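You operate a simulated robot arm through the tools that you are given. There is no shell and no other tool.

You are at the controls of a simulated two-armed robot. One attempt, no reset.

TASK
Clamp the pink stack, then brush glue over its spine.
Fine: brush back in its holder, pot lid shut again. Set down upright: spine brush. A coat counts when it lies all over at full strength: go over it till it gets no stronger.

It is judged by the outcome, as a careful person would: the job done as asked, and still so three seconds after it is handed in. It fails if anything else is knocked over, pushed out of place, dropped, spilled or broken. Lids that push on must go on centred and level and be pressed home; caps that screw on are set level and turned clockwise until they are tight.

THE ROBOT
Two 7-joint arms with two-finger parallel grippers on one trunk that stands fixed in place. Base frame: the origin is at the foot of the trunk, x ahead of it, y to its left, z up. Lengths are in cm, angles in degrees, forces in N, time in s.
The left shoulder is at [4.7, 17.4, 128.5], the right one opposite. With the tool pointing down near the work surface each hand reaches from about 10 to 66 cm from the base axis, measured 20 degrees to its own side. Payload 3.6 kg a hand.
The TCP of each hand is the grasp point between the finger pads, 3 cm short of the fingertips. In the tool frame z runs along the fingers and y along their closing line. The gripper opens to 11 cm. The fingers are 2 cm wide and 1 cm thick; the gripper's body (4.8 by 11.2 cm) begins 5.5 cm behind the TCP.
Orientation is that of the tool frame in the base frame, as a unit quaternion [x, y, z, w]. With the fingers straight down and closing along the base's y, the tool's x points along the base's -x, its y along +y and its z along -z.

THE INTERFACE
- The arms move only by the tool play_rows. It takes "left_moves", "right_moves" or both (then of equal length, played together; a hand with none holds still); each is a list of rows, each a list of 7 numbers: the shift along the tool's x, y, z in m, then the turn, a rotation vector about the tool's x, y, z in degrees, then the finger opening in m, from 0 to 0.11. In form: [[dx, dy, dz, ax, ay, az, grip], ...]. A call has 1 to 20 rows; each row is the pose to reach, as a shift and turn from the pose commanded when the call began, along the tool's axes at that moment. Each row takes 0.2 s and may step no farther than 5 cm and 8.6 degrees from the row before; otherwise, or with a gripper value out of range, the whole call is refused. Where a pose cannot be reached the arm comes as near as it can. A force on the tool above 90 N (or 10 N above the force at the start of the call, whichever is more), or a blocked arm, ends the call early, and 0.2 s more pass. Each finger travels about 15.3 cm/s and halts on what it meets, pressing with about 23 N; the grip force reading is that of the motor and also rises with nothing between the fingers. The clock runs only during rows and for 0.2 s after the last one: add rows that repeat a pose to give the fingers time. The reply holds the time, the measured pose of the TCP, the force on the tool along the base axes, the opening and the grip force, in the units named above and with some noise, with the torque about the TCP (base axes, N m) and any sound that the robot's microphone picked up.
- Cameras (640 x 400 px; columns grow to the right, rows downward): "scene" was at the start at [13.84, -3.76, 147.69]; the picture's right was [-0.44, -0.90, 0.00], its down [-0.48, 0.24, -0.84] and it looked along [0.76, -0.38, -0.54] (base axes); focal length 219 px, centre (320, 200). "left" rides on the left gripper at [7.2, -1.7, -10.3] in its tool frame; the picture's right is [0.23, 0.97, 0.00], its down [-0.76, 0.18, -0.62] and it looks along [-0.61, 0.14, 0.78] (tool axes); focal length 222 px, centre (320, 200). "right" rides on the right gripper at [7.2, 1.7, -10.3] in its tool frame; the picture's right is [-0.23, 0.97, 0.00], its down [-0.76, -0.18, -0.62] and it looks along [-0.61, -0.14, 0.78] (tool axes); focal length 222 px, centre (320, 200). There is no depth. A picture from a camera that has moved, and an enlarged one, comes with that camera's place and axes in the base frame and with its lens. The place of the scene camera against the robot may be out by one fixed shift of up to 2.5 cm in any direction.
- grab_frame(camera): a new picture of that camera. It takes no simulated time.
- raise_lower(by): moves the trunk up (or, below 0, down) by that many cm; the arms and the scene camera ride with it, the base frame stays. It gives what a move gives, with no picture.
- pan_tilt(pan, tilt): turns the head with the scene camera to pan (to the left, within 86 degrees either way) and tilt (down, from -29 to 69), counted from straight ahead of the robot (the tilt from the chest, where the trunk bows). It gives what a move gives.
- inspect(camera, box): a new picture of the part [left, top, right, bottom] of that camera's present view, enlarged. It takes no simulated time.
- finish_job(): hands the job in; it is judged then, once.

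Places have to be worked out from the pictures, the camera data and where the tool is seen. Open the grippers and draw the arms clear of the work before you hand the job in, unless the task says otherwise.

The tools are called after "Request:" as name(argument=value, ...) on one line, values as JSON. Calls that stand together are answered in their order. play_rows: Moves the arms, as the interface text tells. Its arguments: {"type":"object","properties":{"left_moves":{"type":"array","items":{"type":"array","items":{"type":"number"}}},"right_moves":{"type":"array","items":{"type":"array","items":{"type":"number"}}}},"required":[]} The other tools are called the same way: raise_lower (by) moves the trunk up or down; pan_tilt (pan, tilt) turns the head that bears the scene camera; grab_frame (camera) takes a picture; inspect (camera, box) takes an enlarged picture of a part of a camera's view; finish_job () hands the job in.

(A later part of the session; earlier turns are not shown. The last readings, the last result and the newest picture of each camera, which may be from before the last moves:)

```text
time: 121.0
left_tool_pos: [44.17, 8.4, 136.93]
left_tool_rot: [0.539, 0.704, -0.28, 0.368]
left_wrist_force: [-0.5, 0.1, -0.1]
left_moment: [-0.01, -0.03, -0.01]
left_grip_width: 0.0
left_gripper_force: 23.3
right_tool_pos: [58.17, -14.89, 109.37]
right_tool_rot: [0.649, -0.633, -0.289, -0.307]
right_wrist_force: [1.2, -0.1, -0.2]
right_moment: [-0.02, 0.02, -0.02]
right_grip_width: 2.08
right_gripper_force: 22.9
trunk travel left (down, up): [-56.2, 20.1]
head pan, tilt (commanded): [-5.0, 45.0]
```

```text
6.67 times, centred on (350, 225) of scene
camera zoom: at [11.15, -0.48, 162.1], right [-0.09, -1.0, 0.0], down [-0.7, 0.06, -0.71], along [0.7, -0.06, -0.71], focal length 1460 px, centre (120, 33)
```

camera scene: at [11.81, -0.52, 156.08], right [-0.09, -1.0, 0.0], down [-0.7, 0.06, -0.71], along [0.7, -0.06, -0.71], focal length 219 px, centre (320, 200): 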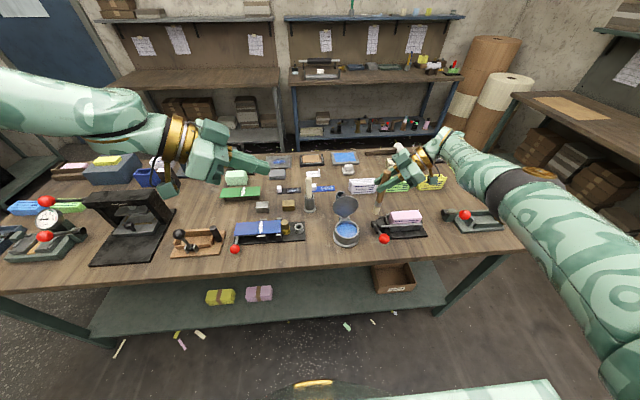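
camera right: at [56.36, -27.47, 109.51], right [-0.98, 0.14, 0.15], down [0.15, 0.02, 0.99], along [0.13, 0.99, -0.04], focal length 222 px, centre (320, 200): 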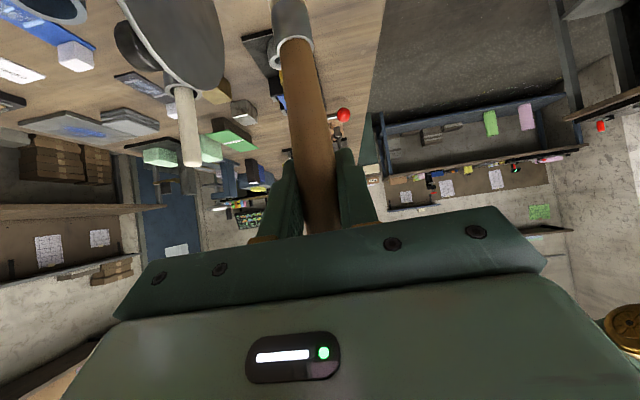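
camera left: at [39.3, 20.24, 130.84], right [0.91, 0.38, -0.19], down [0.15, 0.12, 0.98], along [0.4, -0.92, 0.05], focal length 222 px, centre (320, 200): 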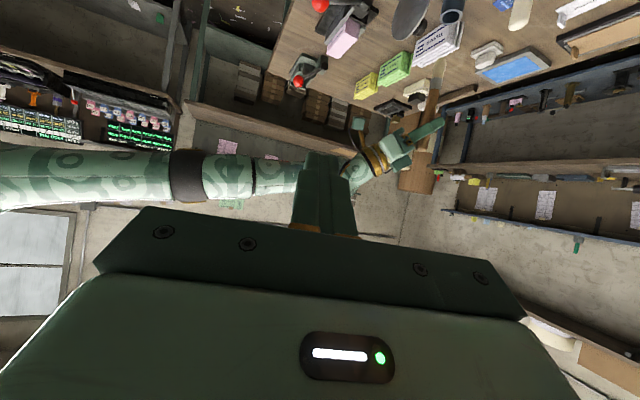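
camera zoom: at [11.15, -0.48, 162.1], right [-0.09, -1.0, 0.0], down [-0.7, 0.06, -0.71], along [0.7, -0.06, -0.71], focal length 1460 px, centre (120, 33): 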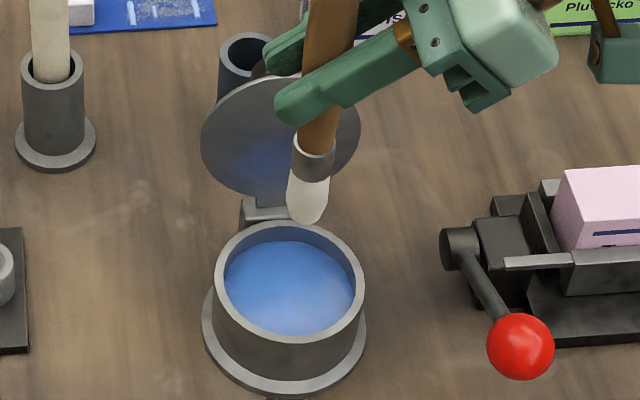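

The bristles look wet/whiter, and the brush slid up about 2 cm in the grip when it pressed the glue (tip now ≈12.7 cm below the TCP). I carry it over to the near end of the spine: [62.2,-33,109.5], yaw 45°.

Request:
play_rows(right_moves=[[0.0146, -0.0048, -0.0173, 4.2, 0.3, 3.8, 0.012], [0.0293, -0.0097, -0.0346, 8.4, 0.6, 7.5, 0.012], [0.0439, -0.0145, -0.0519, 12.6, 0.9, 11.3, 0.012], [0.0585, -0.0193, -0.0692, 16.8, 1.2, 15.1, 0.012], [0.0731, -0.0241, -0.0865, 20.9, 1.5, 18.8, 0.012], [0.0878, -0.029, -0.1038, 25.1, 1.8, 22.6, 0.012], [0.1024, -0.0338, -0.1211, 29.3, 2.1, 26.3, 0.012], [0.117, -0.0386, -0.1384, 33.5, 2.4, 30.1, 0.012], [0.117, -0.0386, -0.1384, 33.5, 2.4, 30.1, 0.012]])

Request:
inspect(camera="scene", box=[340, 150, 460, 260])

Request:
grab_frame(camera="right")

```text
time: 123.0
left_tool_pos: [44.12, 8.43, 136.88]
left_tool_rot: [0.539, 0.704, -0.28, 0.368]
left_wrist_force: [0.1, 0.7, 0.0]
left_moment: [-0.01, -0.04, -0.01]
left_grip_width: 0.0
left_gripper_force: 23.0
right_tool_pos: [62.13, -32.94, 109.38]
right_tool_rot: [-0.355, 0.839, 0.152, 0.382]
right_wrist_force: [-0.3, 0.8, -2.1]
right_moment: [-0.01, 0.0, -0.03]
right_grip_width: 2.08
right_gripper_force: 22.9
trunk travel left (down, up): [-56.2, 20.1]
head pan, tilt (commanded): [-5.0, 45.0]
```

```text
3.64 times, centred on (400, 205) of scene
camera zoom: at [11.15, -0.44, 162.11], right [-0.09, -1.0, 0.0], down [-0.7, 0.06, -0.71], along [0.7, -0.06, -0.71], focal length 796 px, centre (29, 182)
```

zoom: 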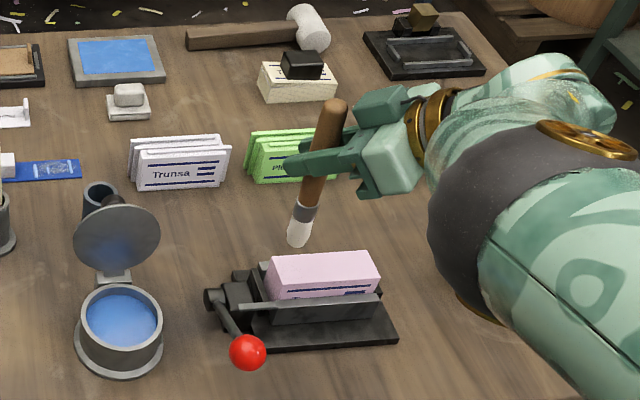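

```text
taken
camera right: at [52.16, -40.65, 110.74], right [-0.59, 0.79, 0.15], down [0.14, -0.09, 0.99], along [0.79, 0.6, -0.06], focal length 222 px, centre (320, 200)
```

right: 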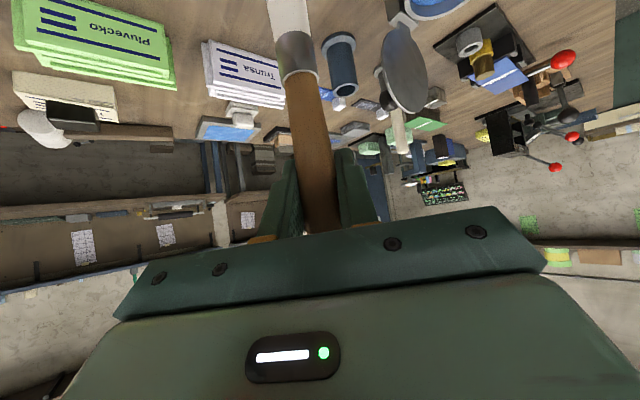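

The arm tracks properly again. I zoom to see the brush tip relative to the spine.

Request:
inspect(camera="scene", box=[390, 195, 450, 240])

Request:
inspect(camera="scene", box=[400, 160, 470, 250])

```text
8.89 times, centred on (420, 218) of scene
camera zoom: at [11.15, -0.44, 162.11], right [-0.09, -1.0, 0.0], down [-0.7, 0.06, -0.71], along [0.7, -0.06, -0.71], focal length 1947 px, centre (-569, 44)
```

zoom: 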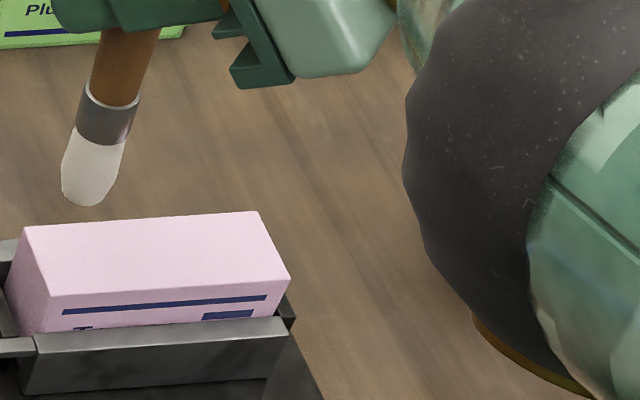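

```text
4.44 times, centred on (435, 205) of scene
camera zoom: at [11.15, -0.44, 162.11], right [-0.09, -1.0, 0.0], down [-0.7, 0.06, -0.71], along [0.7, -0.06, -0.71], focal length 973 px, centre (-191, 178)
```

zoom: 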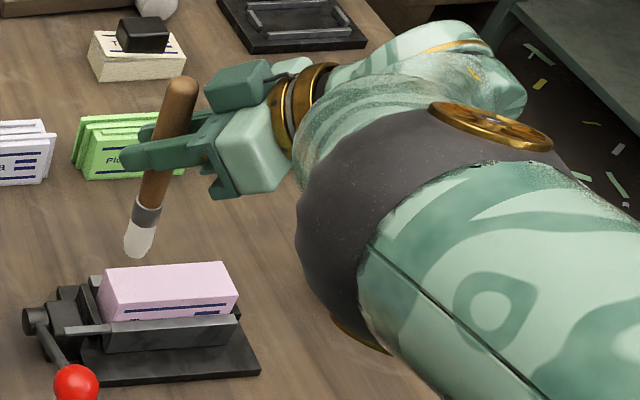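

The spine measures x 60.1–64.0, y -43.5 to -32.5, z 92 – as before. The brush may have tilted a few degrees in the grip; I zoom the wrist view to measure it.

Request:
inspect(camera="right", box=[240, 0, 400, 240])

Request:
grab_frame(camera="left")

```text
1.67 times, centred on (320, 120) of right
camera zoom: at [52.16, -40.65, 110.74], right [-0.59, 0.79, 0.15], down [0.14, -0.09, 0.99], along [0.79, 0.6, -0.06], focal length 370 px, centre (320, 333)
```

zoom: 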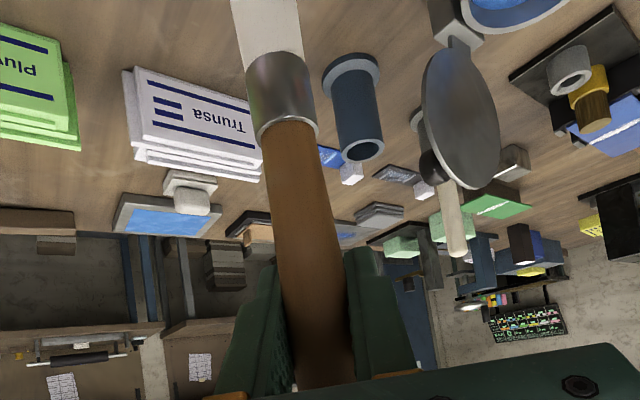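

```text
taken
camera left: at [39.26, 20.28, 136.86], right [0.91, 0.38, -0.18], down [0.15, 0.12, 0.98], along [0.4, -0.92, 0.05], focal length 222 px, centre (320, 200)
```

left: 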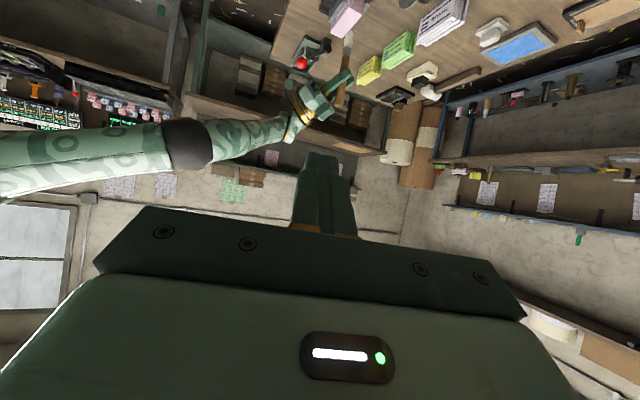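

I use the left camera (seen from the far left) to get the brush tip in a second view.

Request:
inspect(camera="left", box=[290, 0, 410, 120])

Request:
inspect(camera="left", box=[320, 0, 380, 60])

```text
3.33 times, centred on (350, 60) of left
camera zoom: at [39.26, 20.28, 136.86], right [0.91, 0.38, -0.18], down [0.15, 0.12, 0.98], along [0.4, -0.92, 0.05], focal length 740 px, centre (220, 667)
```

zoom: 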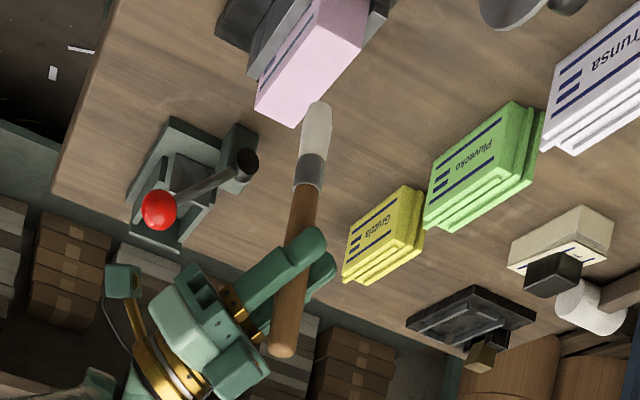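

```text
6.67 times, centred on (350, 30) of left
camera zoom: at [39.26, 20.28, 136.86], right [0.91, 0.38, -0.18], down [0.15, 0.12, 0.98], along [0.4, -0.92, 0.05], focal length 1481 px, centre (120, 1333)
```

zoom: 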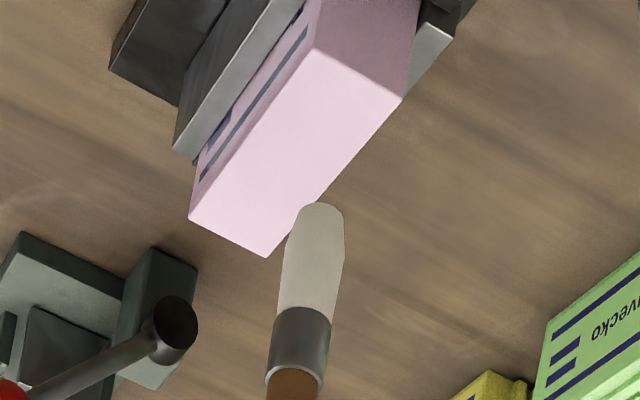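

Triangulated: bristle tip ≈[62.4,-34.1,96.2] (13.2 cm below TCP, leaning 3.7° toward -y), spine top z≈92.3. I straighten the brush, yaw to 20°, lift 10 cm, and then lower the trunk 10 cm for a better working posture.

Request:
play_rows(right_moves=[[-0.0149, -0.0056, -0.0207, 4.3, -0.7, 4.4, 0.012], [-0.0298, -0.0111, -0.0414, 8.6, -1.4, 8.9, 0.012], [-0.0447, -0.0167, -0.0621, 12.9, -2.0, 13.3, 0.012], [-0.0596, -0.0222, -0.0828, 17.2, -2.7, 17.7, 0.012], [-0.0596, -0.0222, -0.0828, 17.2, -2.7, 17.7, 0.012]])

Request:
raise_lower(by=-10)

Request:
inspect(camera="left", box=[290, 0, 410, 120])

Request:
inspect(camera="scene", box=[370, 150, 470, 250])

```text
time: 124.2
left_tool_pos: [44.17, 8.38, 137.02]
left_tool_rot: [0.539, 0.704, -0.279, 0.368]
left_wrist_force: [0.3, 0.1, 0.0]
left_moment: [-0.03, -0.02, -0.02]
left_grip_width: 0.01
left_gripper_force: 23.2
right_tool_pos: [62.06, -36.04, 119.57]
right_tool_rot: [-0.158, 0.888, 0.09, 0.422]
right_wrist_force: [0.5, -0.5, -0.3]
right_moment: [0.03, -0.05, 0.01]
right_grip_width: 2.12
right_gripper_force: 23.4
trunk travel left (down, up): [-56.2, 20.1]
head pan, tilt (commanded): [-5.0, 45.0]
```

```text
time: 125.5
left_tool_pos: [44.0, 8.35, 126.99]
left_tool_rot: [0.539, 0.704, -0.28, 0.368]
left_wrist_force: [-1.0, 0.1, 0.0]
left_moment: [0.01, 0.0, -0.01]
left_grip_width: 0.0
left_gripper_force: 23.1
right_tool_pos: [62.07, -36.02, 109.44]
right_tool_rot: [-0.158, 0.888, 0.09, 0.422]
right_wrist_force: [0.0, 0.2, 0.0]
right_moment: [0.0, 0.03, 0.02]
right_grip_width: 2.14
right_gripper_force: 23.0
trunk travel left (down, up): [-46.2, 30.1]
head pan, tilt (commanded): [-5.0, 45.0]
```

```text
3.33 times, centred on (350, 60) of left
camera zoom: at [39.21, 20.24, 126.91], right [0.91, 0.38, -0.18], down [0.15, 0.12, 0.98], along [0.39, -0.92, 0.05], focal length 740 px, centre (220, 667)
```

zoom: 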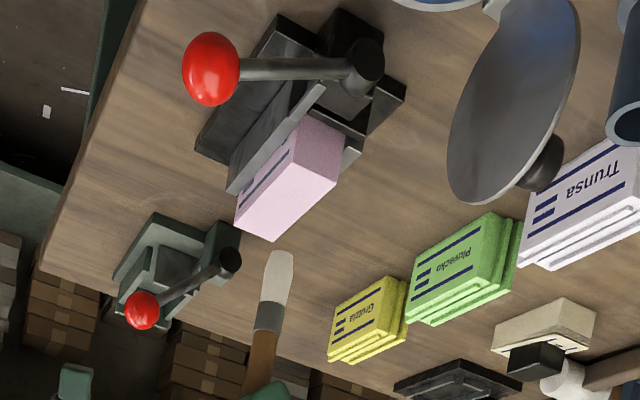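

```text
4.00 times, centred on (420, 200) of scene
camera zoom: at [12.45, -0.47, 152.07], right [-0.09, -1.0, 0.0], down [-0.7, 0.06, -0.71], along [0.7, -0.06, -0.71], focal length 876 px, centre (-80, 200)
```

zoom: 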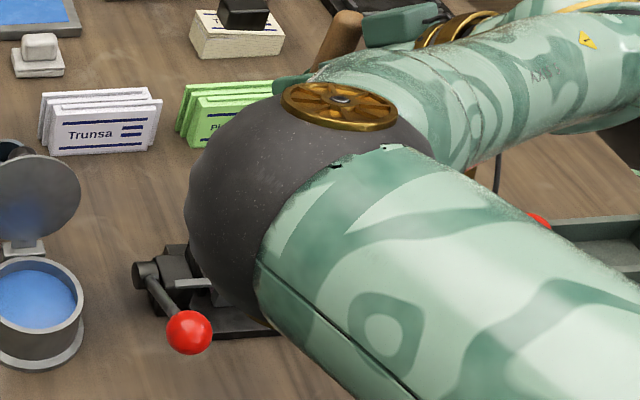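

Posture is good, with the left camera giving a clean side view (tip z≈96.7 at TCP 109.44). I move to the start of the first lane and come down close above the spine.

Request:
play_rows(right_moves=[[0.0125, 0.0142, 0.0078, 0, 0, 0, 0.012], [0.0249, 0.0284, 0.0156, 0, 0, 0, 0.012], [0.0249, 0.0284, 0.0156, 0, 0, 0, 0.012]])

Request:
inspect(camera="left", box=[290, 0, 410, 120])

Request:
grab_frame(camera="right")

```text
time: 126.3
left_tool_pos: [44.17, 8.37, 126.98]
left_tool_rot: [0.539, 0.704, -0.28, 0.368]
left_wrist_force: [-0.1, 0.2, 0.2]
left_moment: [0.01, 0.0, 0.02]
left_grip_width: 0.0
left_gripper_force: 23.4
right_tool_pos: [60.62, -33.5, 106.51]
right_tool_rot: [-0.159, 0.888, 0.091, 0.422]
right_wrist_force: [-0.5, 0.4, 0.3]
right_moment: [-0.02, 0.02, -0.02]
right_grip_width: 2.1
right_gripper_force: 23.3
trunk travel left (down, up): [-46.2, 30.1]
head pan, tilt (commanded): [-5.0, 45.0]
```

```text
3.33 times, centred on (350, 60) of left
camera zoom: at [39.27, 20.22, 126.87], right [0.91, 0.38, -0.18], down [0.15, 0.12, 0.98], along [0.4, -0.92, 0.05], focal length 740 px, centre (220, 667)
```

zoom: 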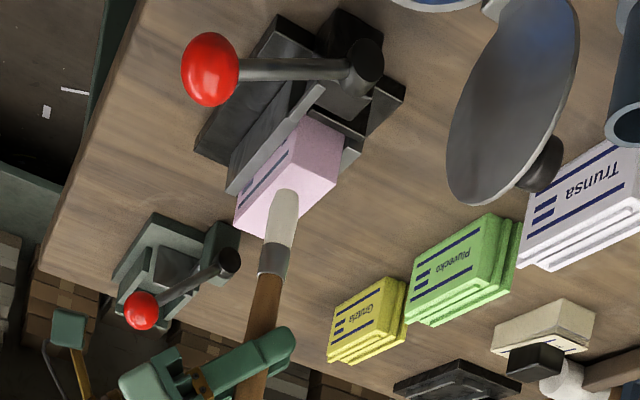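

```text
taken
camera right: at [48.22, -36.49, 107.32], right [-0.21, 0.96, 0.2], down [0.07, -0.19, 0.98], along [0.97, 0.22, -0.02], focal length 222 px, centre (320, 200)
```

right: 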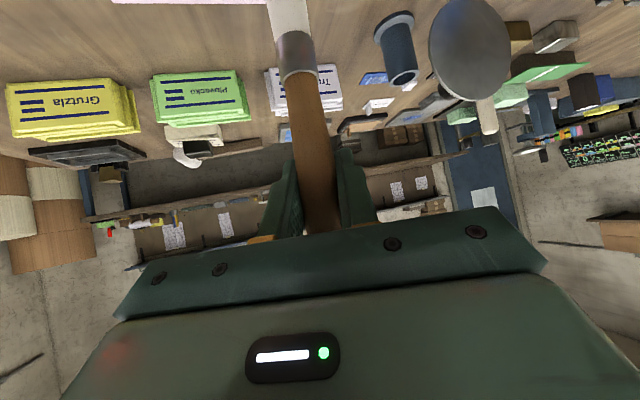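

The tip is about 1.2 cm above the spine at its near-left corner (x≈61, y≈-33.8). I lower 1.5 cm onto it and read the force.

Request:
play_rows(right_moves=[[0.0039, -0.0001, 0.0031, 0, 0, 0, 0.012], [0.0078, -0.0003, 0.0063, 0, 0, 0, 0.012], [0.0117, -0.0004, 0.0094, 0, 0, 0, 0.012], [0.0117, -0.0004, 0.0094, 0, 0, 0, 0.012]])

Request:
inspect(camera="left", box=[330, 20, 390, 80])

```text
time: 127.3
left_tool_pos: [44.07, 8.53, 126.96]
left_tool_rot: [0.539, 0.704, -0.281, 0.368]
left_wrist_force: [-0.3, -0.2, -0.3]
left_moment: [0.0, -0.03, 0.04]
left_grip_width: 0.0
left_gripper_force: 22.4
right_tool_pos: [60.64, -33.31, 105.09]
right_tool_rot: [-0.159, 0.888, 0.09, 0.422]
right_wrist_force: [-0.3, -1.1, -0.4]
right_moment: [0.02, -0.01, 0.03]
right_grip_width: 2.09
right_gripper_force: 22.9
trunk travel left (down, up): [-46.2, 30.1]
head pan, tilt (commanded): [-5.0, 45.0]
```

```text
6.67 times, centred on (360, 50) of left
camera zoom: at [39.26, 20.24, 126.87], right [0.91, 0.38, -0.18], down [0.15, 0.12, 0.98], along [0.4, -0.92, 0.05], focal length 1481 px, centre (53, 1200)
```

zoom: 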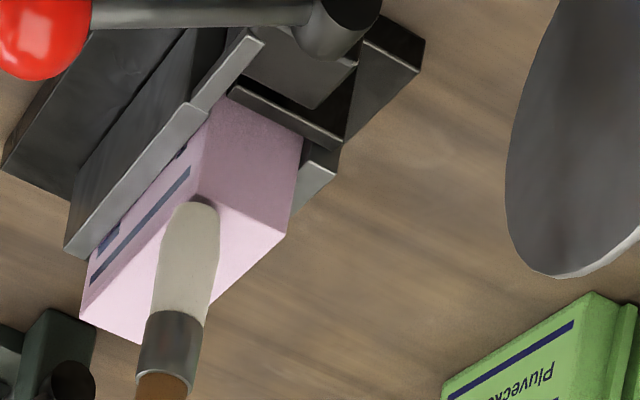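

The tip just about touches (no force yet). I lower another 4 mm.

Request:
play_rows(right_moves=[[0.0016, 0, 0.0013, 0, 0, 0, 0.012], [0.0031, -0.0001, 0.0025, 0, 0, 0, 0.012], [0.0031, -0.0001, 0.0025, 0, 0, 0, 0.012]])

Request:
inspect(camera="left", box=[330, 20, 390, 80])

```text
time: 128.1
left_tool_pos: [44.12, 8.47, 127.04]
left_tool_rot: [0.539, 0.703, -0.281, 0.368]
left_wrist_force: [-0.4, 0.2, 0.6]
left_moment: [-0.01, -0.01, -0.04]
left_grip_width: 0.01
left_gripper_force: 22.9
right_tool_pos: [60.69, -33.33, 104.59]
right_tool_rot: [-0.158, 0.888, 0.09, 0.422]
right_wrist_force: [-0.5, 0.2, -1.0]
right_moment: [0.02, 0.0, -0.02]
right_grip_width: 2.12
right_gripper_force: 23.0
trunk travel left (down, up): [-46.2, 30.1]
head pan, tilt (commanded): [-5.0, 45.0]
```

```text
6.67 times, centred on (360, 50) of left
camera zoom: at [39.25, 20.25, 126.87], right [0.91, 0.38, -0.18], down [0.15, 0.12, 0.98], along [0.4, -0.92, 0.05], focal length 1481 px, centre (53, 1200)
```

zoom: 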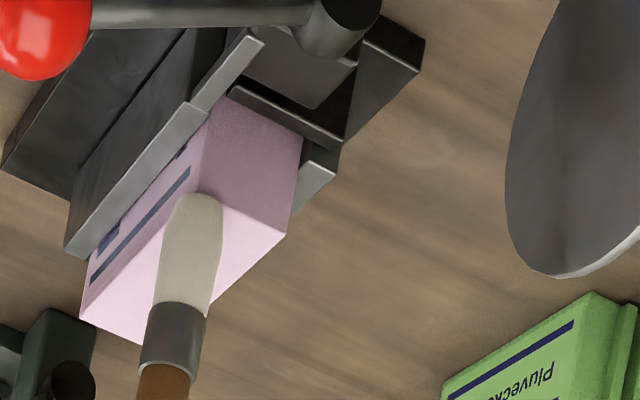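

No force yet; to find the true contact height safely I lift slightly, go to the middle of the spine (y≈-38) and lower again.

Request:
play_rows(right_moves=[[-0.0062, 0.0002, -0.005, 0, 0, 0, 0.012], [-0.0052, -0.023, -0.0123, 0, 0, 0, 0.012], [-0.0042, -0.0465, -0.0197, 0, 0, 0, 0.012], [-0.0003, -0.0466, -0.0165, 0, 0, 0, 0.012], [-0.0003, -0.0466, -0.0165, 0, 0, 0, 0.012]])

Request:
inspect(camera="left", box=[330, 20, 390, 80])

```text
time: 129.3
left_tool_pos: [44.1, 8.43, 127.03]
left_tool_rot: [0.54, 0.704, -0.281, 0.367]
left_wrist_force: [0.2, -0.6, -0.5]
left_moment: [0.0, 0.01, 0.01]
left_grip_width: 0.0
left_gripper_force: 22.9
right_tool_pos: [61.24, -38.25, 105.68]
right_tool_rot: [-0.16, 0.888, 0.091, 0.422]
right_wrist_force: [-0.7, -0.8, -1.1]
right_moment: [0.0, -0.01, 0.0]
right_grip_width: 2.14
right_gripper_force: 22.9
trunk travel left (down, up): [-46.2, 30.1]
head pan, tilt (commanded): [-5.0, 45.0]
```

```text
6.67 times, centred on (360, 50) of left
camera zoom: at [39.26, 20.21, 126.87], right [0.91, 0.38, -0.18], down [0.15, 0.12, 0.98], along [0.4, -0.92, 0.05], focal length 1481 px, centre (53, 1200)
```

zoom: 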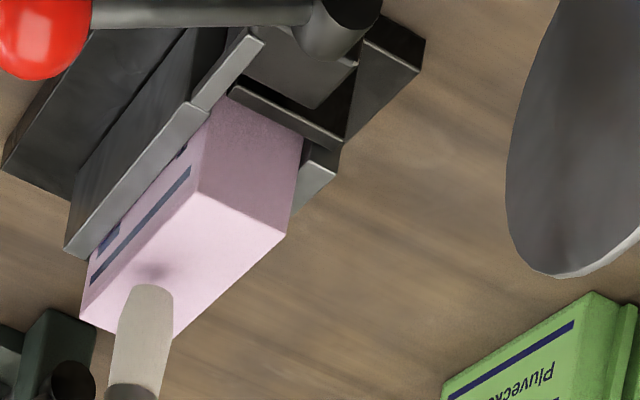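

The shadow shows the tip ≈0.7 cm above the spine at [61.3,-38.0]. I lower 1.0 cm here and read the force.

Request:
play_rows(right_moves=[[0.0039, -0.0001, 0.0031, 0, 0, 0, 0.012], [0.0078, -0.0003, 0.0063, 0, 0, 0, 0.012], [0.0078, -0.0003, 0.0063, 0, 0, 0, 0.012]])

Request:
inspect(camera="left", box=[330, 20, 390, 80])

```text
time: 130.1
left_tool_pos: [44.1, 8.53, 127.03]
left_tool_rot: [0.54, 0.704, -0.281, 0.367]
left_wrist_force: [0.7, -0.2, -1.1]
left_moment: [0.0, 0.0, 0.02]
left_grip_width: 0.0
left_gripper_force: 22.8
right_tool_pos: [61.26, -38.19, 104.61]
right_tool_rot: [-0.159, 0.888, 0.09, 0.422]
right_wrist_force: [-0.4, 0.8, 0.7]
right_moment: [0.01, 0.04, 0.01]
right_grip_width: 2.12
right_gripper_force: 22.6
trunk travel left (down, up): [-46.2, 30.1]
head pan, tilt (commanded): [-5.0, 45.0]
```

```text
6.67 times, centred on (360, 50) of left
camera zoom: at [39.25, 20.25, 126.87], right [0.91, 0.38, -0.18], down [0.15, 0.12, 0.98], along [0.4, -0.92, 0.05], focal length 1481 px, centre (53, 1200)
```

zoom: 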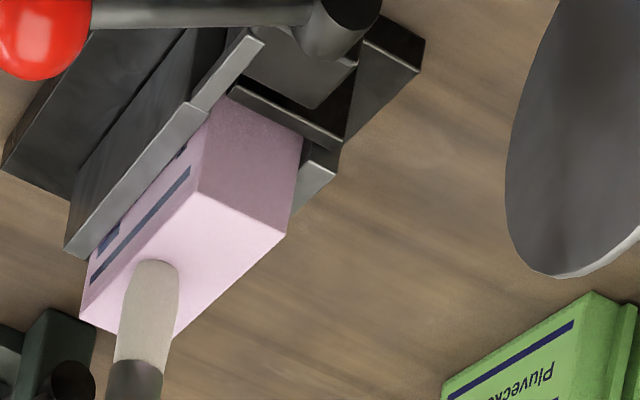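

Now it seems just in contact. I lower another 5 mm to press the bristles.

Request:
play_rows(right_moves=[[0.0019, -0.0001, 0.0016, 0, 0, 0, 0.012], [0.0039, -0.0001, 0.0031, 0, 0, 0, 0.012], [0.0039, -0.0001, 0.0031, 0, 0, 0, 0.012]])

Request:
inspect(camera="left", box=[330, 20, 390, 80])

```text
time: 130.9
left_tool_pos: [43.9, 8.52, 127.13]
left_tool_rot: [0.54, 0.703, -0.281, 0.369]
left_wrist_force: [0.6, 1.5, 0.3]
left_moment: [0.03, 0.02, -0.03]
left_grip_width: 0.01
left_gripper_force: 23.2
right_tool_pos: [61.3, -38.24, 104.49]
right_tool_rot: [-0.159, 0.887, 0.09, 0.425]
right_wrist_force: [0.3, -0.2, 20.1]
right_moment: [-0.05, -0.18, 0.03]
right_grip_width: 2.18
right_gripper_force: 22.8
trunk travel left (down, up): [-46.2, 30.1]
head pan, tilt (commanded): [-5.0, 45.0]
```

```text
6.67 times, centred on (360, 50) of left
camera zoom: at [39.09, 20.38, 126.92], right [0.91, 0.38, -0.18], down [0.15, 0.12, 0.98], along [0.4, -0.92, 0.05], focal length 1481 px, centre (53, 1200)
```

zoom: 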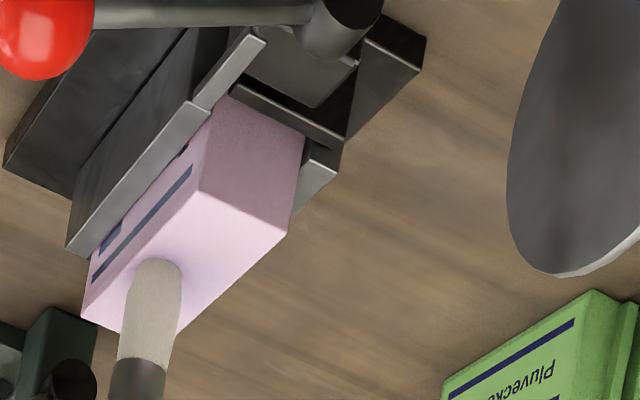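

Contact is firm (20 N) and a blue glue trace appears at the bristles. Contact height is TCP z≈104.5; I ease to about 8 N and make a first stroke along the front lane, to the far end and back to the near end.

Request:
play_rows(right_moves=[[0.0023, -0.0145, -0.0067, 0, 0, 0, 0.012], [0.0062, -0.0291, -0.0121, 0, 0, 0, 0.012], [0.01, -0.0437, -0.0175, 0, 0, 0, 0.012], [0.0064, -0.0269, -0.0122, 0, 0, 0, 0.012], [0.0023, -0.0082, -0.0063, 0, 0, 0, 0.012], [-0.0018, 0.0105, -0.0005, 0, 0, 0, 0.012], [-0.0059, 0.0291, 0.0054, 0, 0, 0, 0.012], [-0.01, 0.0478, 0.0113, 0, 0, 0, 0.012]])

Request:
inspect(camera="left", box=[330, 20, 390, 80])

```text
time: 132.7
left_tool_pos: [44.11, 8.55, 127.07]
left_tool_rot: [0.539, 0.703, -0.281, 0.368]
left_wrist_force: [0.0, 0.0, 0.3]
left_moment: [0.0, -0.01, 0.01]
left_grip_width: 0.02
left_gripper_force: 23.1
right_tool_pos: [60.81, -33.27, 104.4]
right_tool_rot: [-0.159, 0.888, 0.09, 0.422]
right_wrist_force: [-0.6, -2.2, 9.9]
right_moment: [-0.25, 0.03, 0.0]
right_grip_width: 2.11
right_gripper_force: 23.1
trunk travel left (down, up): [-46.2, 30.1]
head pan, tilt (commanded): [-5.0, 45.0]
```

```text
6.67 times, centred on (360, 50) of left
camera zoom: at [39.18, 20.29, 126.9], right [0.91, 0.38, -0.18], down [0.15, 0.12, 0.98], along [0.4, -0.92, 0.05], focal length 1481 px, centre (53, 1200)
```

zoom: 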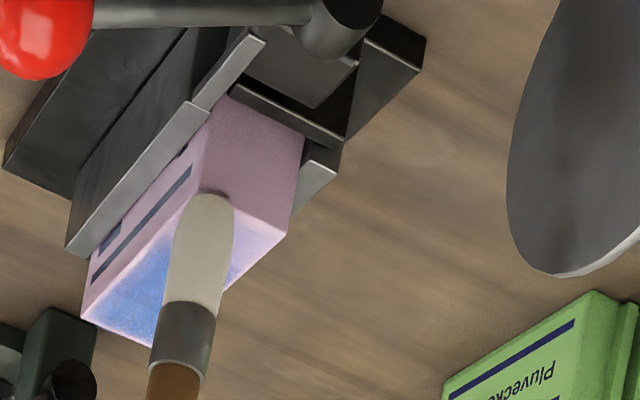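

The glue is going on: blue coat shows along the spine. I stroke the middle lane to the far end and the back lane to the near end.

Request:
play_rows(right_moves=[[-0.0068, -0.0041, 0.0083, 0, 0, 0, 0.012], [-0.0027, -0.0228, 0.0024, 0, 0, 0, 0.012], [0.0014, -0.0415, -0.0034, 0, 0, 0, 0.012], [0.0055, -0.0601, -0.0093, 0, 0, 0, 0.012], [0.0096, -0.0788, -0.0152, 0, 0, 0, 0.012], [0.0132, -0.0956, -0.0204, 0, 0, 0, 0.012], [0.0064, -0.0997, -0.0122, 0, 0, 0, 0.012], [0.0027, -0.0829, -0.0069, 0, 0, 0, 0.012], [-0.0014, -0.0642, -0.001, 0, 0, 0, 0.012], [-0.0055, -0.0456, 0.0049, 0, 0, 0, 0.012], [-0.0096, -0.0269, 0.0107, 0, 0, 0, 0.012], [-0.0136, -0.0082, 0.0166, 0, 0, 0, 0.012]])

Request:
inspect(camera="left", box=[330, 20, 390, 80])

```text
time: 135.3
left_tool_pos: [44.05, 8.51, 127.15]
left_tool_rot: [0.538, 0.703, -0.281, 0.369]
left_wrist_force: [-0.3, -0.2, 0.0]
left_moment: [0.0, -0.01, 0.02]
left_grip_width: 0.0
left_gripper_force: 23.4
right_tool_pos: [63.15, -33.0, 104.56]
right_tool_rot: [-0.158, 0.888, 0.09, 0.422]
right_wrist_force: [0.2, 0.7, -0.9]
right_moment: [0.02, -0.01, -0.04]
right_grip_width: 2.1
right_gripper_force: 23.6
trunk travel left (down, up): [-46.2, 30.1]
head pan, tilt (commanded): [-5.0, 45.0]
```

```text
6.67 times, centred on (360, 50) of left
camera zoom: at [39.23, 20.31, 126.86], right [0.91, 0.38, -0.18], down [0.15, 0.12, 0.98], along [0.4, -0.92, 0.05], focal length 1481 px, centre (53, 1200)
```

zoom: 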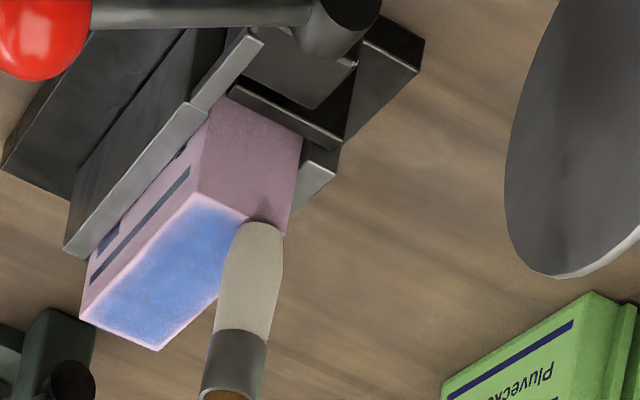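

The coat covers most of the top; edges still look paler and contact was lost at this corner. I make a second pass with four lanes reaching the edges, 2.5 mm lower.

Request:
play_rows(right_moves=[[-0.0009, -0.0007, 0.0051, 0, 0, 0, 0.012], [0.0034, -0.0204, -0.0011, 0, 0, 0, 0.012], [0.0075, -0.039, -0.0069, 0, 0, 0, 0.012], [0.0116, -0.0577, -0.0128, 0, 0, 0, 0.012], [0.0156, -0.0764, -0.0186, 0, 0, 0, 0.012], [0.0208, -0.0997, -0.026, 0, 0, 0, 0.012], [0.0273, -0.0958, -0.0339, 0, 0, 0, 0.012], [0.0222, -0.0725, -0.0266, 0, 0, 0, 0.012], [0.0181, -0.0538, -0.0207, 0, 0, 0, 0.012], [0.014, -0.0351, -0.0149, 0, 0, 0, 0.012], [0.0099, -0.0164, -0.009, 0, 0, 0, 0.012], [0.0056, 0.0032, -0.0028, 0, 0, 0, 0.012], [0.0121, 0.0071, -0.0108, 0, 0, 0, 0.012], [0.0164, -0.0125, -0.0169, 0, 0, 0, 0.012], [0.0205, -0.0312, -0.0228, 0, 0, 0, 0.012], [0.0246, -0.0499, -0.0286, 0, 0, 0, 0.012], [0.0287, -0.0685, -0.0345, 0, 0, 0, 0.012], [0.0338, -0.0919, -0.0418, 0, 0, 0, 0.012]])

Request:
inspect(camera="left", box=[330, 20, 390, 80])

```text
time: 139.1
left_tool_pos: [44.0, 8.51, 127.18]
left_tool_rot: [0.54, 0.704, -0.28, 0.368]
left_wrist_force: [0.1, -0.1, -0.2]
left_moment: [0.03, -0.02, -0.01]
left_grip_width: 0.0
left_gripper_force: 23.1
right_tool_pos: [61.42, -43.65, 104.18]
right_tool_rot: [-0.159, 0.887, 0.091, 0.424]
right_wrist_force: [1.2, 2.6, 8.7]
right_moment: [0.3, -0.06, -0.02]
right_grip_width: 2.13
right_gripper_force: 23.2
trunk travel left (down, up): [-46.2, 30.1]
head pan, tilt (commanded): [-5.0, 45.0]
```

```text
6.67 times, centred on (360, 50) of left
camera zoom: at [39.12, 20.27, 126.92], right [0.91, 0.38, -0.18], down [0.15, 0.12, 0.98], along [0.4, -0.92, 0.05], focal length 1481 px, centre (53, 1200)
```

zoom: 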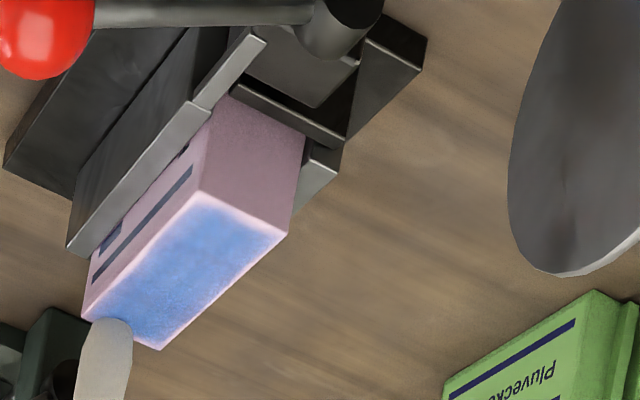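

The coat is building; a pale rim remains at the edges. I now trace the perimeter with the bristles centred near the edges.

Request:
play_rows(right_moves=[[0.0065, 0.0039, -0.0079, 0, 0, 0, 0.012], [0.0024, 0.0226, -0.0021, 0, 0, 0, 0.012], [-0.0017, 0.0413, 0.0038, 0, 0, 0, 0.012], [-0.0058, 0.06, 0.0097, 0, 0, 0, 0.012], [-0.0098, 0.0786, 0.0155, 0, 0, 0, 0.012], [-0.0154, 0.1038, 0.0234, 0, 0, 0, 0.012], [-0.0219, 0.0999, 0.0314, 0, 0, 0, 0.012], [-0.029, 0.0956, 0.04, 0, 0, 0, 0.012], [-0.0367, 0.091, 0.0494, 0, 0, 0, 0.012], [-0.0312, 0.0658, 0.0415, 0, 0, 0, 0.012], [-0.0271, 0.0471, 0.0356, 0, 0, 0, 0.012], [-0.023, 0.0284, 0.0298, 0, 0, 0, 0.012], [-0.0189, 0.0098, 0.0239, 0, 0, 0, 0.012], [-0.015, -0.008, 0.0183, 0, 0, 0, 0.012], [-0.0073, -0.0034, 0.009, 0, 0, 0, 0.012], [0, 0.0009, 0.0003, 0, 0, 0, 0.012]])

Request:
inspect(camera="left", box=[330, 20, 390, 80])

```text
time: 142.5
left_tool_pos: [44.14, 8.53, 127.06]
left_tool_rot: [0.539, 0.704, -0.281, 0.369]
left_wrist_force: [0.2, -0.5, -0.1]
left_moment: [-0.01, 0.02, -0.03]
left_grip_width: 0.01
left_gripper_force: 22.7
right_tool_pos: [61.51, -43.58, 104.19]
right_tool_rot: [-0.159, 0.887, 0.091, 0.423]
right_wrist_force: [3.4, 0.4, 11.1]
right_moment: [0.03, -0.22, 0.0]
right_grip_width: 2.11
right_gripper_force: 22.8
trunk travel left (down, up): [-46.2, 30.1]
head pan, tilt (commanded): [-5.0, 45.0]
```

```text
6.67 times, centred on (360, 50) of left
camera zoom: at [39.19, 20.3, 126.9], right [0.91, 0.38, -0.18], down [0.15, 0.12, 0.98], along [0.4, -0.92, 0.05], focal length 1481 px, centre (53, 1200)
```

zoom: 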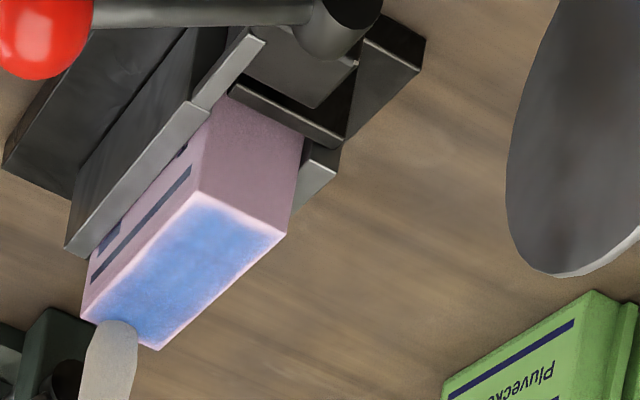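

I lift the brush a few centimetres to look at the coat closely.

Request:
play_rows(right_moves=[[-0.0156, 0.0005, -0.0125, 0, 0, 0, 0.012], [-0.0311, 0.0011, -0.0251, 0, 0, 0, 0.012], [-0.0311, 0.0011, -0.0251, 0, 0, 0, 0.012]])

Request:
inspect(camera="left", box=[335, 42, 377, 76])

Request:
grab_frame(camera="right")

```text
time: 143.3
left_tool_pos: [44.14, 8.43, 126.92]
left_tool_rot: [0.54, 0.703, -0.281, 0.367]
left_wrist_force: [-0.3, -0.5, 0.3]
left_moment: [-0.01, 0.01, -0.03]
left_grip_width: 0.0
left_gripper_force: 22.8
right_tool_pos: [61.44, -43.55, 108.09]
right_tool_rot: [-0.159, 0.888, 0.091, 0.422]
right_wrist_force: [-0.7, -0.1, -0.5]
right_moment: [0.02, -0.02, 0.02]
right_grip_width: 2.1
right_gripper_force: 22.8
trunk travel left (down, up): [-46.2, 30.1]
head pan, tilt (commanded): [-5.0, 45.0]
```

```text
11.76 times, centred on (356, 59) of left
camera zoom: at [39.28, 20.21, 126.86], right [0.91, 0.38, -0.18], down [0.15, 0.12, 0.98], along [0.4, -0.92, 0.05], focal length 2613 px, centre (-104, 1859)
```

zoom: 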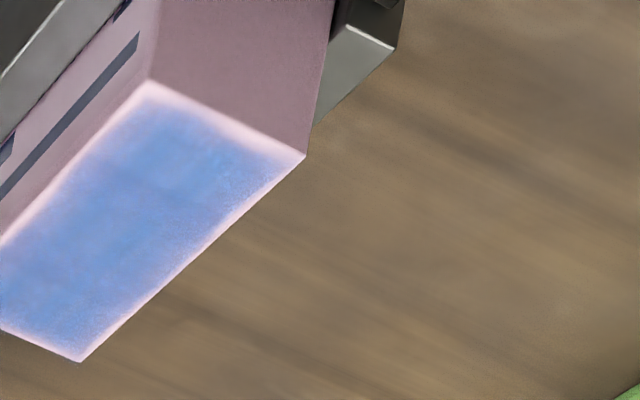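

```text
taken
camera right: at [49.05, -46.56, 108.75], right [-0.21, 0.96, 0.2], down [0.07, -0.19, 0.98], along [0.97, 0.22, -0.02], focal length 222 px, centre (320, 200)
```

right: 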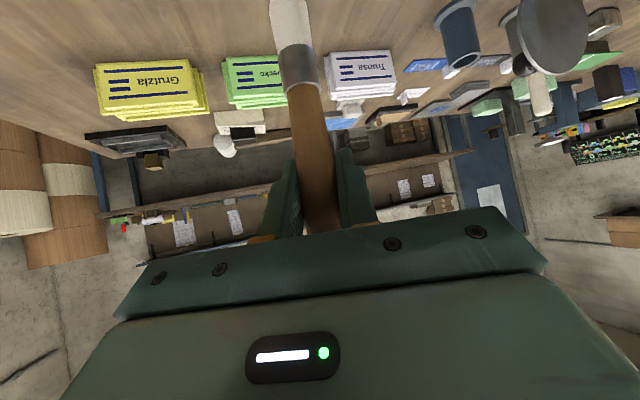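

The interior is evenly blue with slight mottling and the very edges paler. I go over it again with another set of lanes to see if it gets stronger.

Request:
play_rows(right_moves=[[0.0295, 0.0041, 0.0145, 0, 0, 0, 0.012], [0.0346, 0.0039, 0.0186, 0, 0, 0, 0.012], [0.0305, 0.0226, 0.0245, 0, 0, 0, 0.012], [0.0264, 0.0412, 0.0303, 0, 0, 0, 0.012], [0.0223, 0.0599, 0.0362, 0, 0, 0, 0.012], [0.0182, 0.0786, 0.0421, 0, 0, 0, 0.012], [0.0133, 0.101, 0.0491, 0, 0, 0, 0.012], [0.0074, 0.0974, 0.0563, 0, 0, 0, 0.012], [0.0123, 0.075, 0.0493, 0, 0, 0, 0.012], [0.0164, 0.0563, 0.0434, 0, 0, 0, 0.012], [0.0205, 0.0377, 0.0375, 0, 0, 0, 0.012], [0.0246, 0.019, 0.0317, 0, 0, 0, 0.012], [0.0287, 0.0003, 0.0258, 0, 0, 0, 0.012], [0.0227, -0.0033, 0.033, 0, 0, 0, 0.012], [0.0186, 0.0154, 0.0389, 0, 0, 0, 0.012], [0.0145, 0.0341, 0.0448, 0, 0, 0, 0.012], [0.0104, 0.0528, 0.0506, 0, 0, 0, 0.012], [0.0064, 0.0715, 0.0565, 0, 0, 0, 0.012], [0.0014, 0.0939, 0.0635, 0, 0, 0, 0.012]])

Request:
inspect(camera="left", box=[330, 20, 390, 80])

```text
time: 147.3
left_tool_pos: [44.08, 8.64, 126.98]
left_tool_rot: [0.539, 0.704, -0.28, 0.368]
left_wrist_force: [0.1, -0.3, -0.8]
left_moment: [-0.02, 0.02, -0.01]
left_grip_width: 0.01
left_gripper_force: 22.6
right_tool_pos: [62.74, -33.05, 104.03]
right_tool_rot: [-0.159, 0.887, 0.09, 0.424]
right_wrist_force: [-1.1, 0.1, 4.2]
right_moment: [-0.03, 0.15, 0.02]
right_grip_width: 2.11
right_gripper_force: 23.9
trunk travel left (down, up): [-46.2, 30.1]
head pan, tilt (commanded): [-5.0, 45.0]
```

```text
6.67 times, centred on (360, 50) of left
camera zoom: at [39.22, 20.33, 126.87], right [0.91, 0.38, -0.18], down [0.15, 0.12, 0.98], along [0.4, -0.92, 0.05], focal length 1481 px, centre (53, 1200)
```

zoom: 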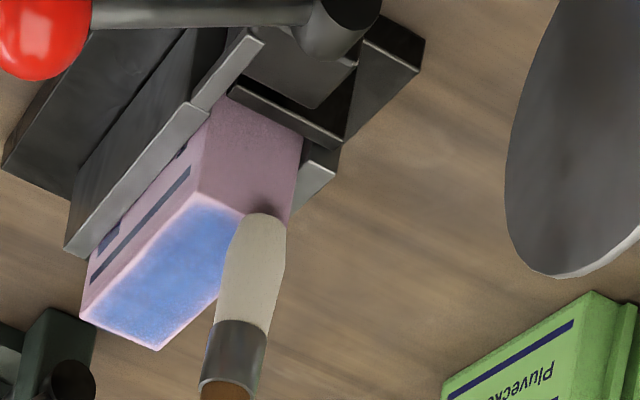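

The coat looks about the same; the brush may be running dry. I go back to the pot for another dip: lift, swing left with yaw to 78°, staying above the rim.

Request:
play_rows(right_moves=[[-0.0195, 0.0007, -0.0157, 0, 0, 0, 0.012], [-0.0389, 0.0013, -0.0314, 0, 0, 0, 0.012], [-0.0399, 0.0272, -0.0291, -6.2, 0.2, -5.0, 0.012], [-0.0408, 0.053, -0.0268, -12.4, 0.4, -10.0, 0.012], [-0.0418, 0.0789, -0.0245, -18.7, 0.6, -15.0, 0.012], [-0.0389, 0.1046, -0.0191, -24.9, 0.8, -20.1, 0.012], [-0.035, 0.1299, -0.0117, -31.1, 1.1, -25.1, 0.012], [-0.0309, 0.1548, -0.003, -37.3, 1.3, -30.1, 0.012], [-0.029, 0.1799, 0.0069, -43.6, 1.5, -35.1, 0.012], [-0.029, 0.1799, 0.0069, -43.6, 1.5, -35.1, 0.012]])

Request:
grab_frame(camera="scene")

Request:
inspect(camera="scene", box=[300, 160, 460, 270])

```text
time: 149.5
left_tool_pos: [44.13, 8.46, 126.99]
left_tool_rot: [0.539, 0.704, -0.28, 0.368]
left_wrist_force: [0.4, 0.1, 0.2]
left_moment: [0.0, -0.03, -0.01]
left_grip_width: 0.03
left_gripper_force: 23.0
right_tool_pos: [58.3, -15.41, 106.43]
right_tool_rot: [-0.557, 0.709, 0.278, 0.33]
right_wrist_force: [0.6, 1.2, -0.3]
right_moment: [0.03, -0.02, -0.01]
right_grip_width: 2.1
right_gripper_force: 23.2
trunk travel left (down, up): [-46.2, 30.1]
head pan, tilt (commanded): [-5.0, 45.0]
```

```text
taken
camera scene: at [12.47, -0.49, 152.06], right [-0.09, -1.0, 0.0], down [-0.7, 0.06, -0.71], along [0.7, -0.06, -0.71], focal length 219 px, centre (320, 200)
```

scene: 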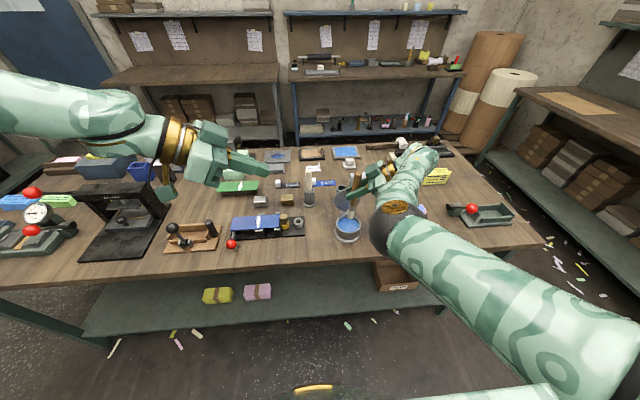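

```text
3.64 times, centred on (380, 215) of scene
camera zoom: at [12.47, -0.49, 152.06], right [-0.09, -1.0, 0.0], down [-0.7, 0.06, -0.71], along [0.7, -0.06, -0.71], focal length 796 px, centre (102, 146)
```

zoom: 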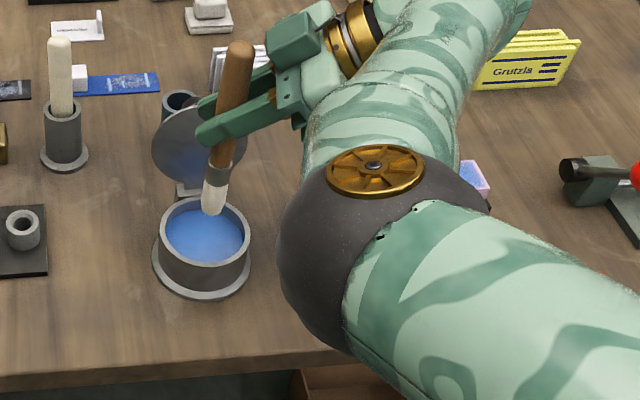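

Perfect tracking. The brush is above the glue; I lower it with the arm and watch the force.

Request:
play_rows(right_moves=[[0.0156, -0.0005, 0.0125, 0, 0, 0, 0.012], [0.0311, -0.0011, 0.025, 0, 0, 0, 0.012], [0.0389, -0.0013, 0.0313, 0, 0, 0, 0.012], [0.0436, -0.0015, 0.035, 0, 0, 0, 0.012], [0.0436, -0.0015, 0.035, 0, 0, 0, 0.012]])

Request:
inspect(camera="scene", box=[310, 180, 390, 250])

```text
time: 150.7
left_tool_pos: [44.11, 8.52, 126.9]
left_tool_rot: [0.539, 0.704, -0.28, 0.368]
left_wrist_force: [-0.1, -0.8, -0.4]
left_moment: [-0.03, -0.05, 0.0]
left_grip_width: 0.0
left_gripper_force: 23.0
right_tool_pos: [58.35, -15.35, 101.03]
right_tool_rot: [-0.556, 0.71, 0.279, 0.33]
right_wrist_force: [-0.5, 0.4, -0.8]
right_moment: [0.02, 0.01, 0.02]
right_grip_width: 2.12
right_gripper_force: 23.1
trunk travel left (down, up): [-46.2, 30.1]
head pan, tilt (commanded): [-5.0, 45.0]
```

```text
5.71 times, centred on (350, 215) of scene
camera zoom: at [12.49, -0.46, 152.06], right [-0.09, -1.0, 0.0], down [-0.7, 0.06, -0.71], along [0.7, -0.06, -0.71], focal length 1251 px, centre (149, 114)
```

zoom: 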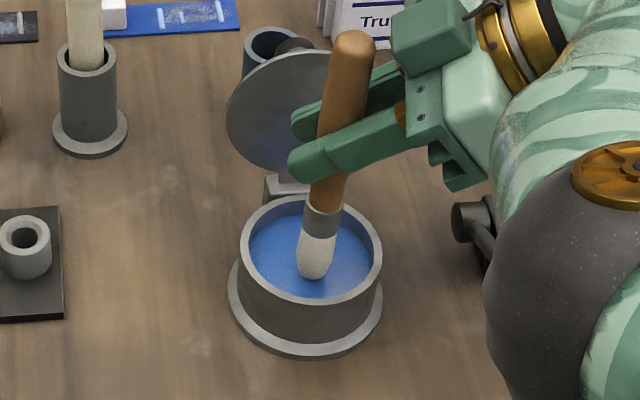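

Not quite touching bottom yet. I lower a further 0.8 cm, then swirl slightly.

Request:
play_rows(right_moves=[[0.0031, -0.0001, 0.0025, 0, 0, 0, 0.012], [0.0062, -0.0002, 0.005, 0, 0, 0, 0.012], [0.0062, -0.0002, 0.005, 0, 0, 0, 0.012]])

Request:
inspect(camera="scene", box=[310, 180, 390, 250])

```text
time: 151.5
left_tool_pos: [44.03, 8.47, 127.1]
left_tool_rot: [0.539, 0.703, -0.281, 0.368]
left_wrist_force: [0.0, 0.0, 0.1]
left_moment: [-0.01, -0.01, -0.03]
left_grip_width: 0.0
left_gripper_force: 23.0
right_tool_pos: [58.18, -15.33, 100.41]
right_tool_rot: [-0.557, 0.709, 0.278, 0.333]
right_wrist_force: [-0.1, -0.1, 19.5]
right_moment: [-0.02, -0.09, 0.03]
right_grip_width: 2.15
right_gripper_force: 23.0
trunk travel left (down, up): [-46.2, 30.1]
head pan, tilt (commanded): [-5.0, 45.0]
```

```text
5.71 times, centred on (350, 215) of scene
camera zoom: at [12.3, -0.39, 152.09], right [-0.09, -1.0, 0.0], down [-0.7, 0.06, -0.71], along [0.71, -0.06, -0.71], focal length 1251 px, centre (149, 114)
```

zoom: 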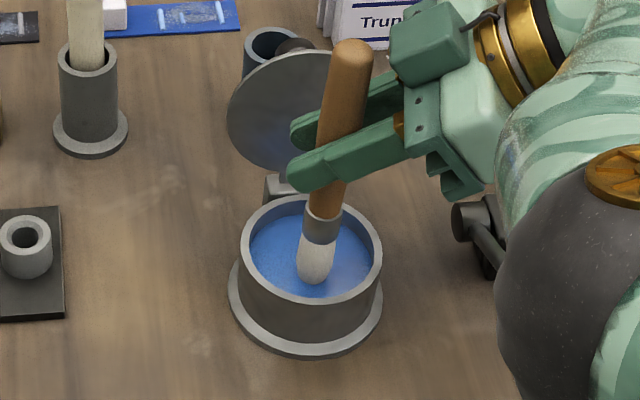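

Loaded again (bristles pressed in the glue). I lift out and swing back to the near end of the spine, yaw 22°.

Request:
play_rows(right_moves=[[-0.0233, 0.0008, -0.0188, 0, 0, 0, 0.012], [-0.0467, 0.0016, -0.0376, 0, 0, 0, 0.012], [-0.0367, -0.0068, -0.0599, 6.2, -0.2, 5.0, 0.012], [-0.0254, -0.0172, -0.0806, 12.4, -0.4, 10.0, 0.012], [-0.0111, -0.0277, -0.0989, 18.7, -0.6, 15.0, 0.012], [0.0033, -0.0382, -0.1171, 24.9, -0.85, 20.0, 0.012], [0.0178, -0.0477, -0.1356, 31.1, -1.06, 25.0, 0.012], [0.0356, -0.0563, -0.1516, 37.3, -1.28, 30.0, 0.012], [0.0556, -0.0637, -0.1703, 43.6, -1.5, 35.0, 0.012], [0.0556, -0.0637, -0.1703, 43.6, -1.5, 35.0, 0.012]])

Request:
inspect(camera="left", box=[320, 10, 400, 90])

```text
time: 153.7
left_tool_pos: [44.11, 8.55, 127.0]
left_tool_rot: [0.539, 0.703, -0.281, 0.368]
left_wrist_force: [0.3, -1.0, -0.7]
left_moment: [0.01, 0.05, 0.0]
left_grip_width: 0.01
left_gripper_force: 22.7
right_tool_pos: [61.12, -33.4, 106.36]
right_tool_rot: [-0.159, 0.888, 0.089, 0.423]
right_wrist_force: [-0.3, 0.3, 0.1]
right_moment: [0.03, 0.03, -0.02]
right_grip_width: 2.12
right_gripper_force: 23.0
trunk travel left (down, up): [-46.2, 30.1]
head pan, tilt (commanded): [-5.0, 45.0]
```

```text
5.00 times, centred on (360, 50) of left
camera zoom: at [39.26, 20.28, 126.86], right [0.91, 0.38, -0.18], down [0.15, 0.12, 0.98], along [0.4, -0.92, 0.05], focal length 1111 px, centre (120, 950)
```

zoom: 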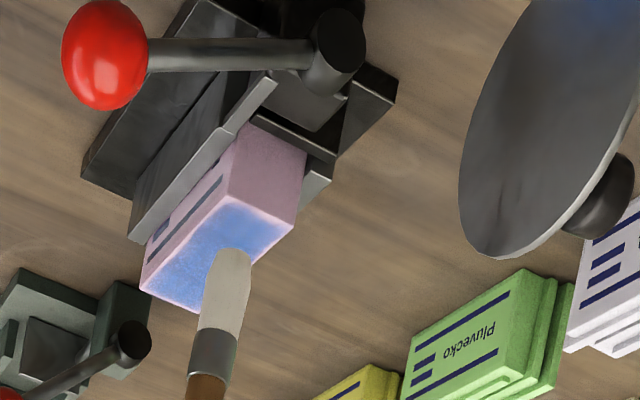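

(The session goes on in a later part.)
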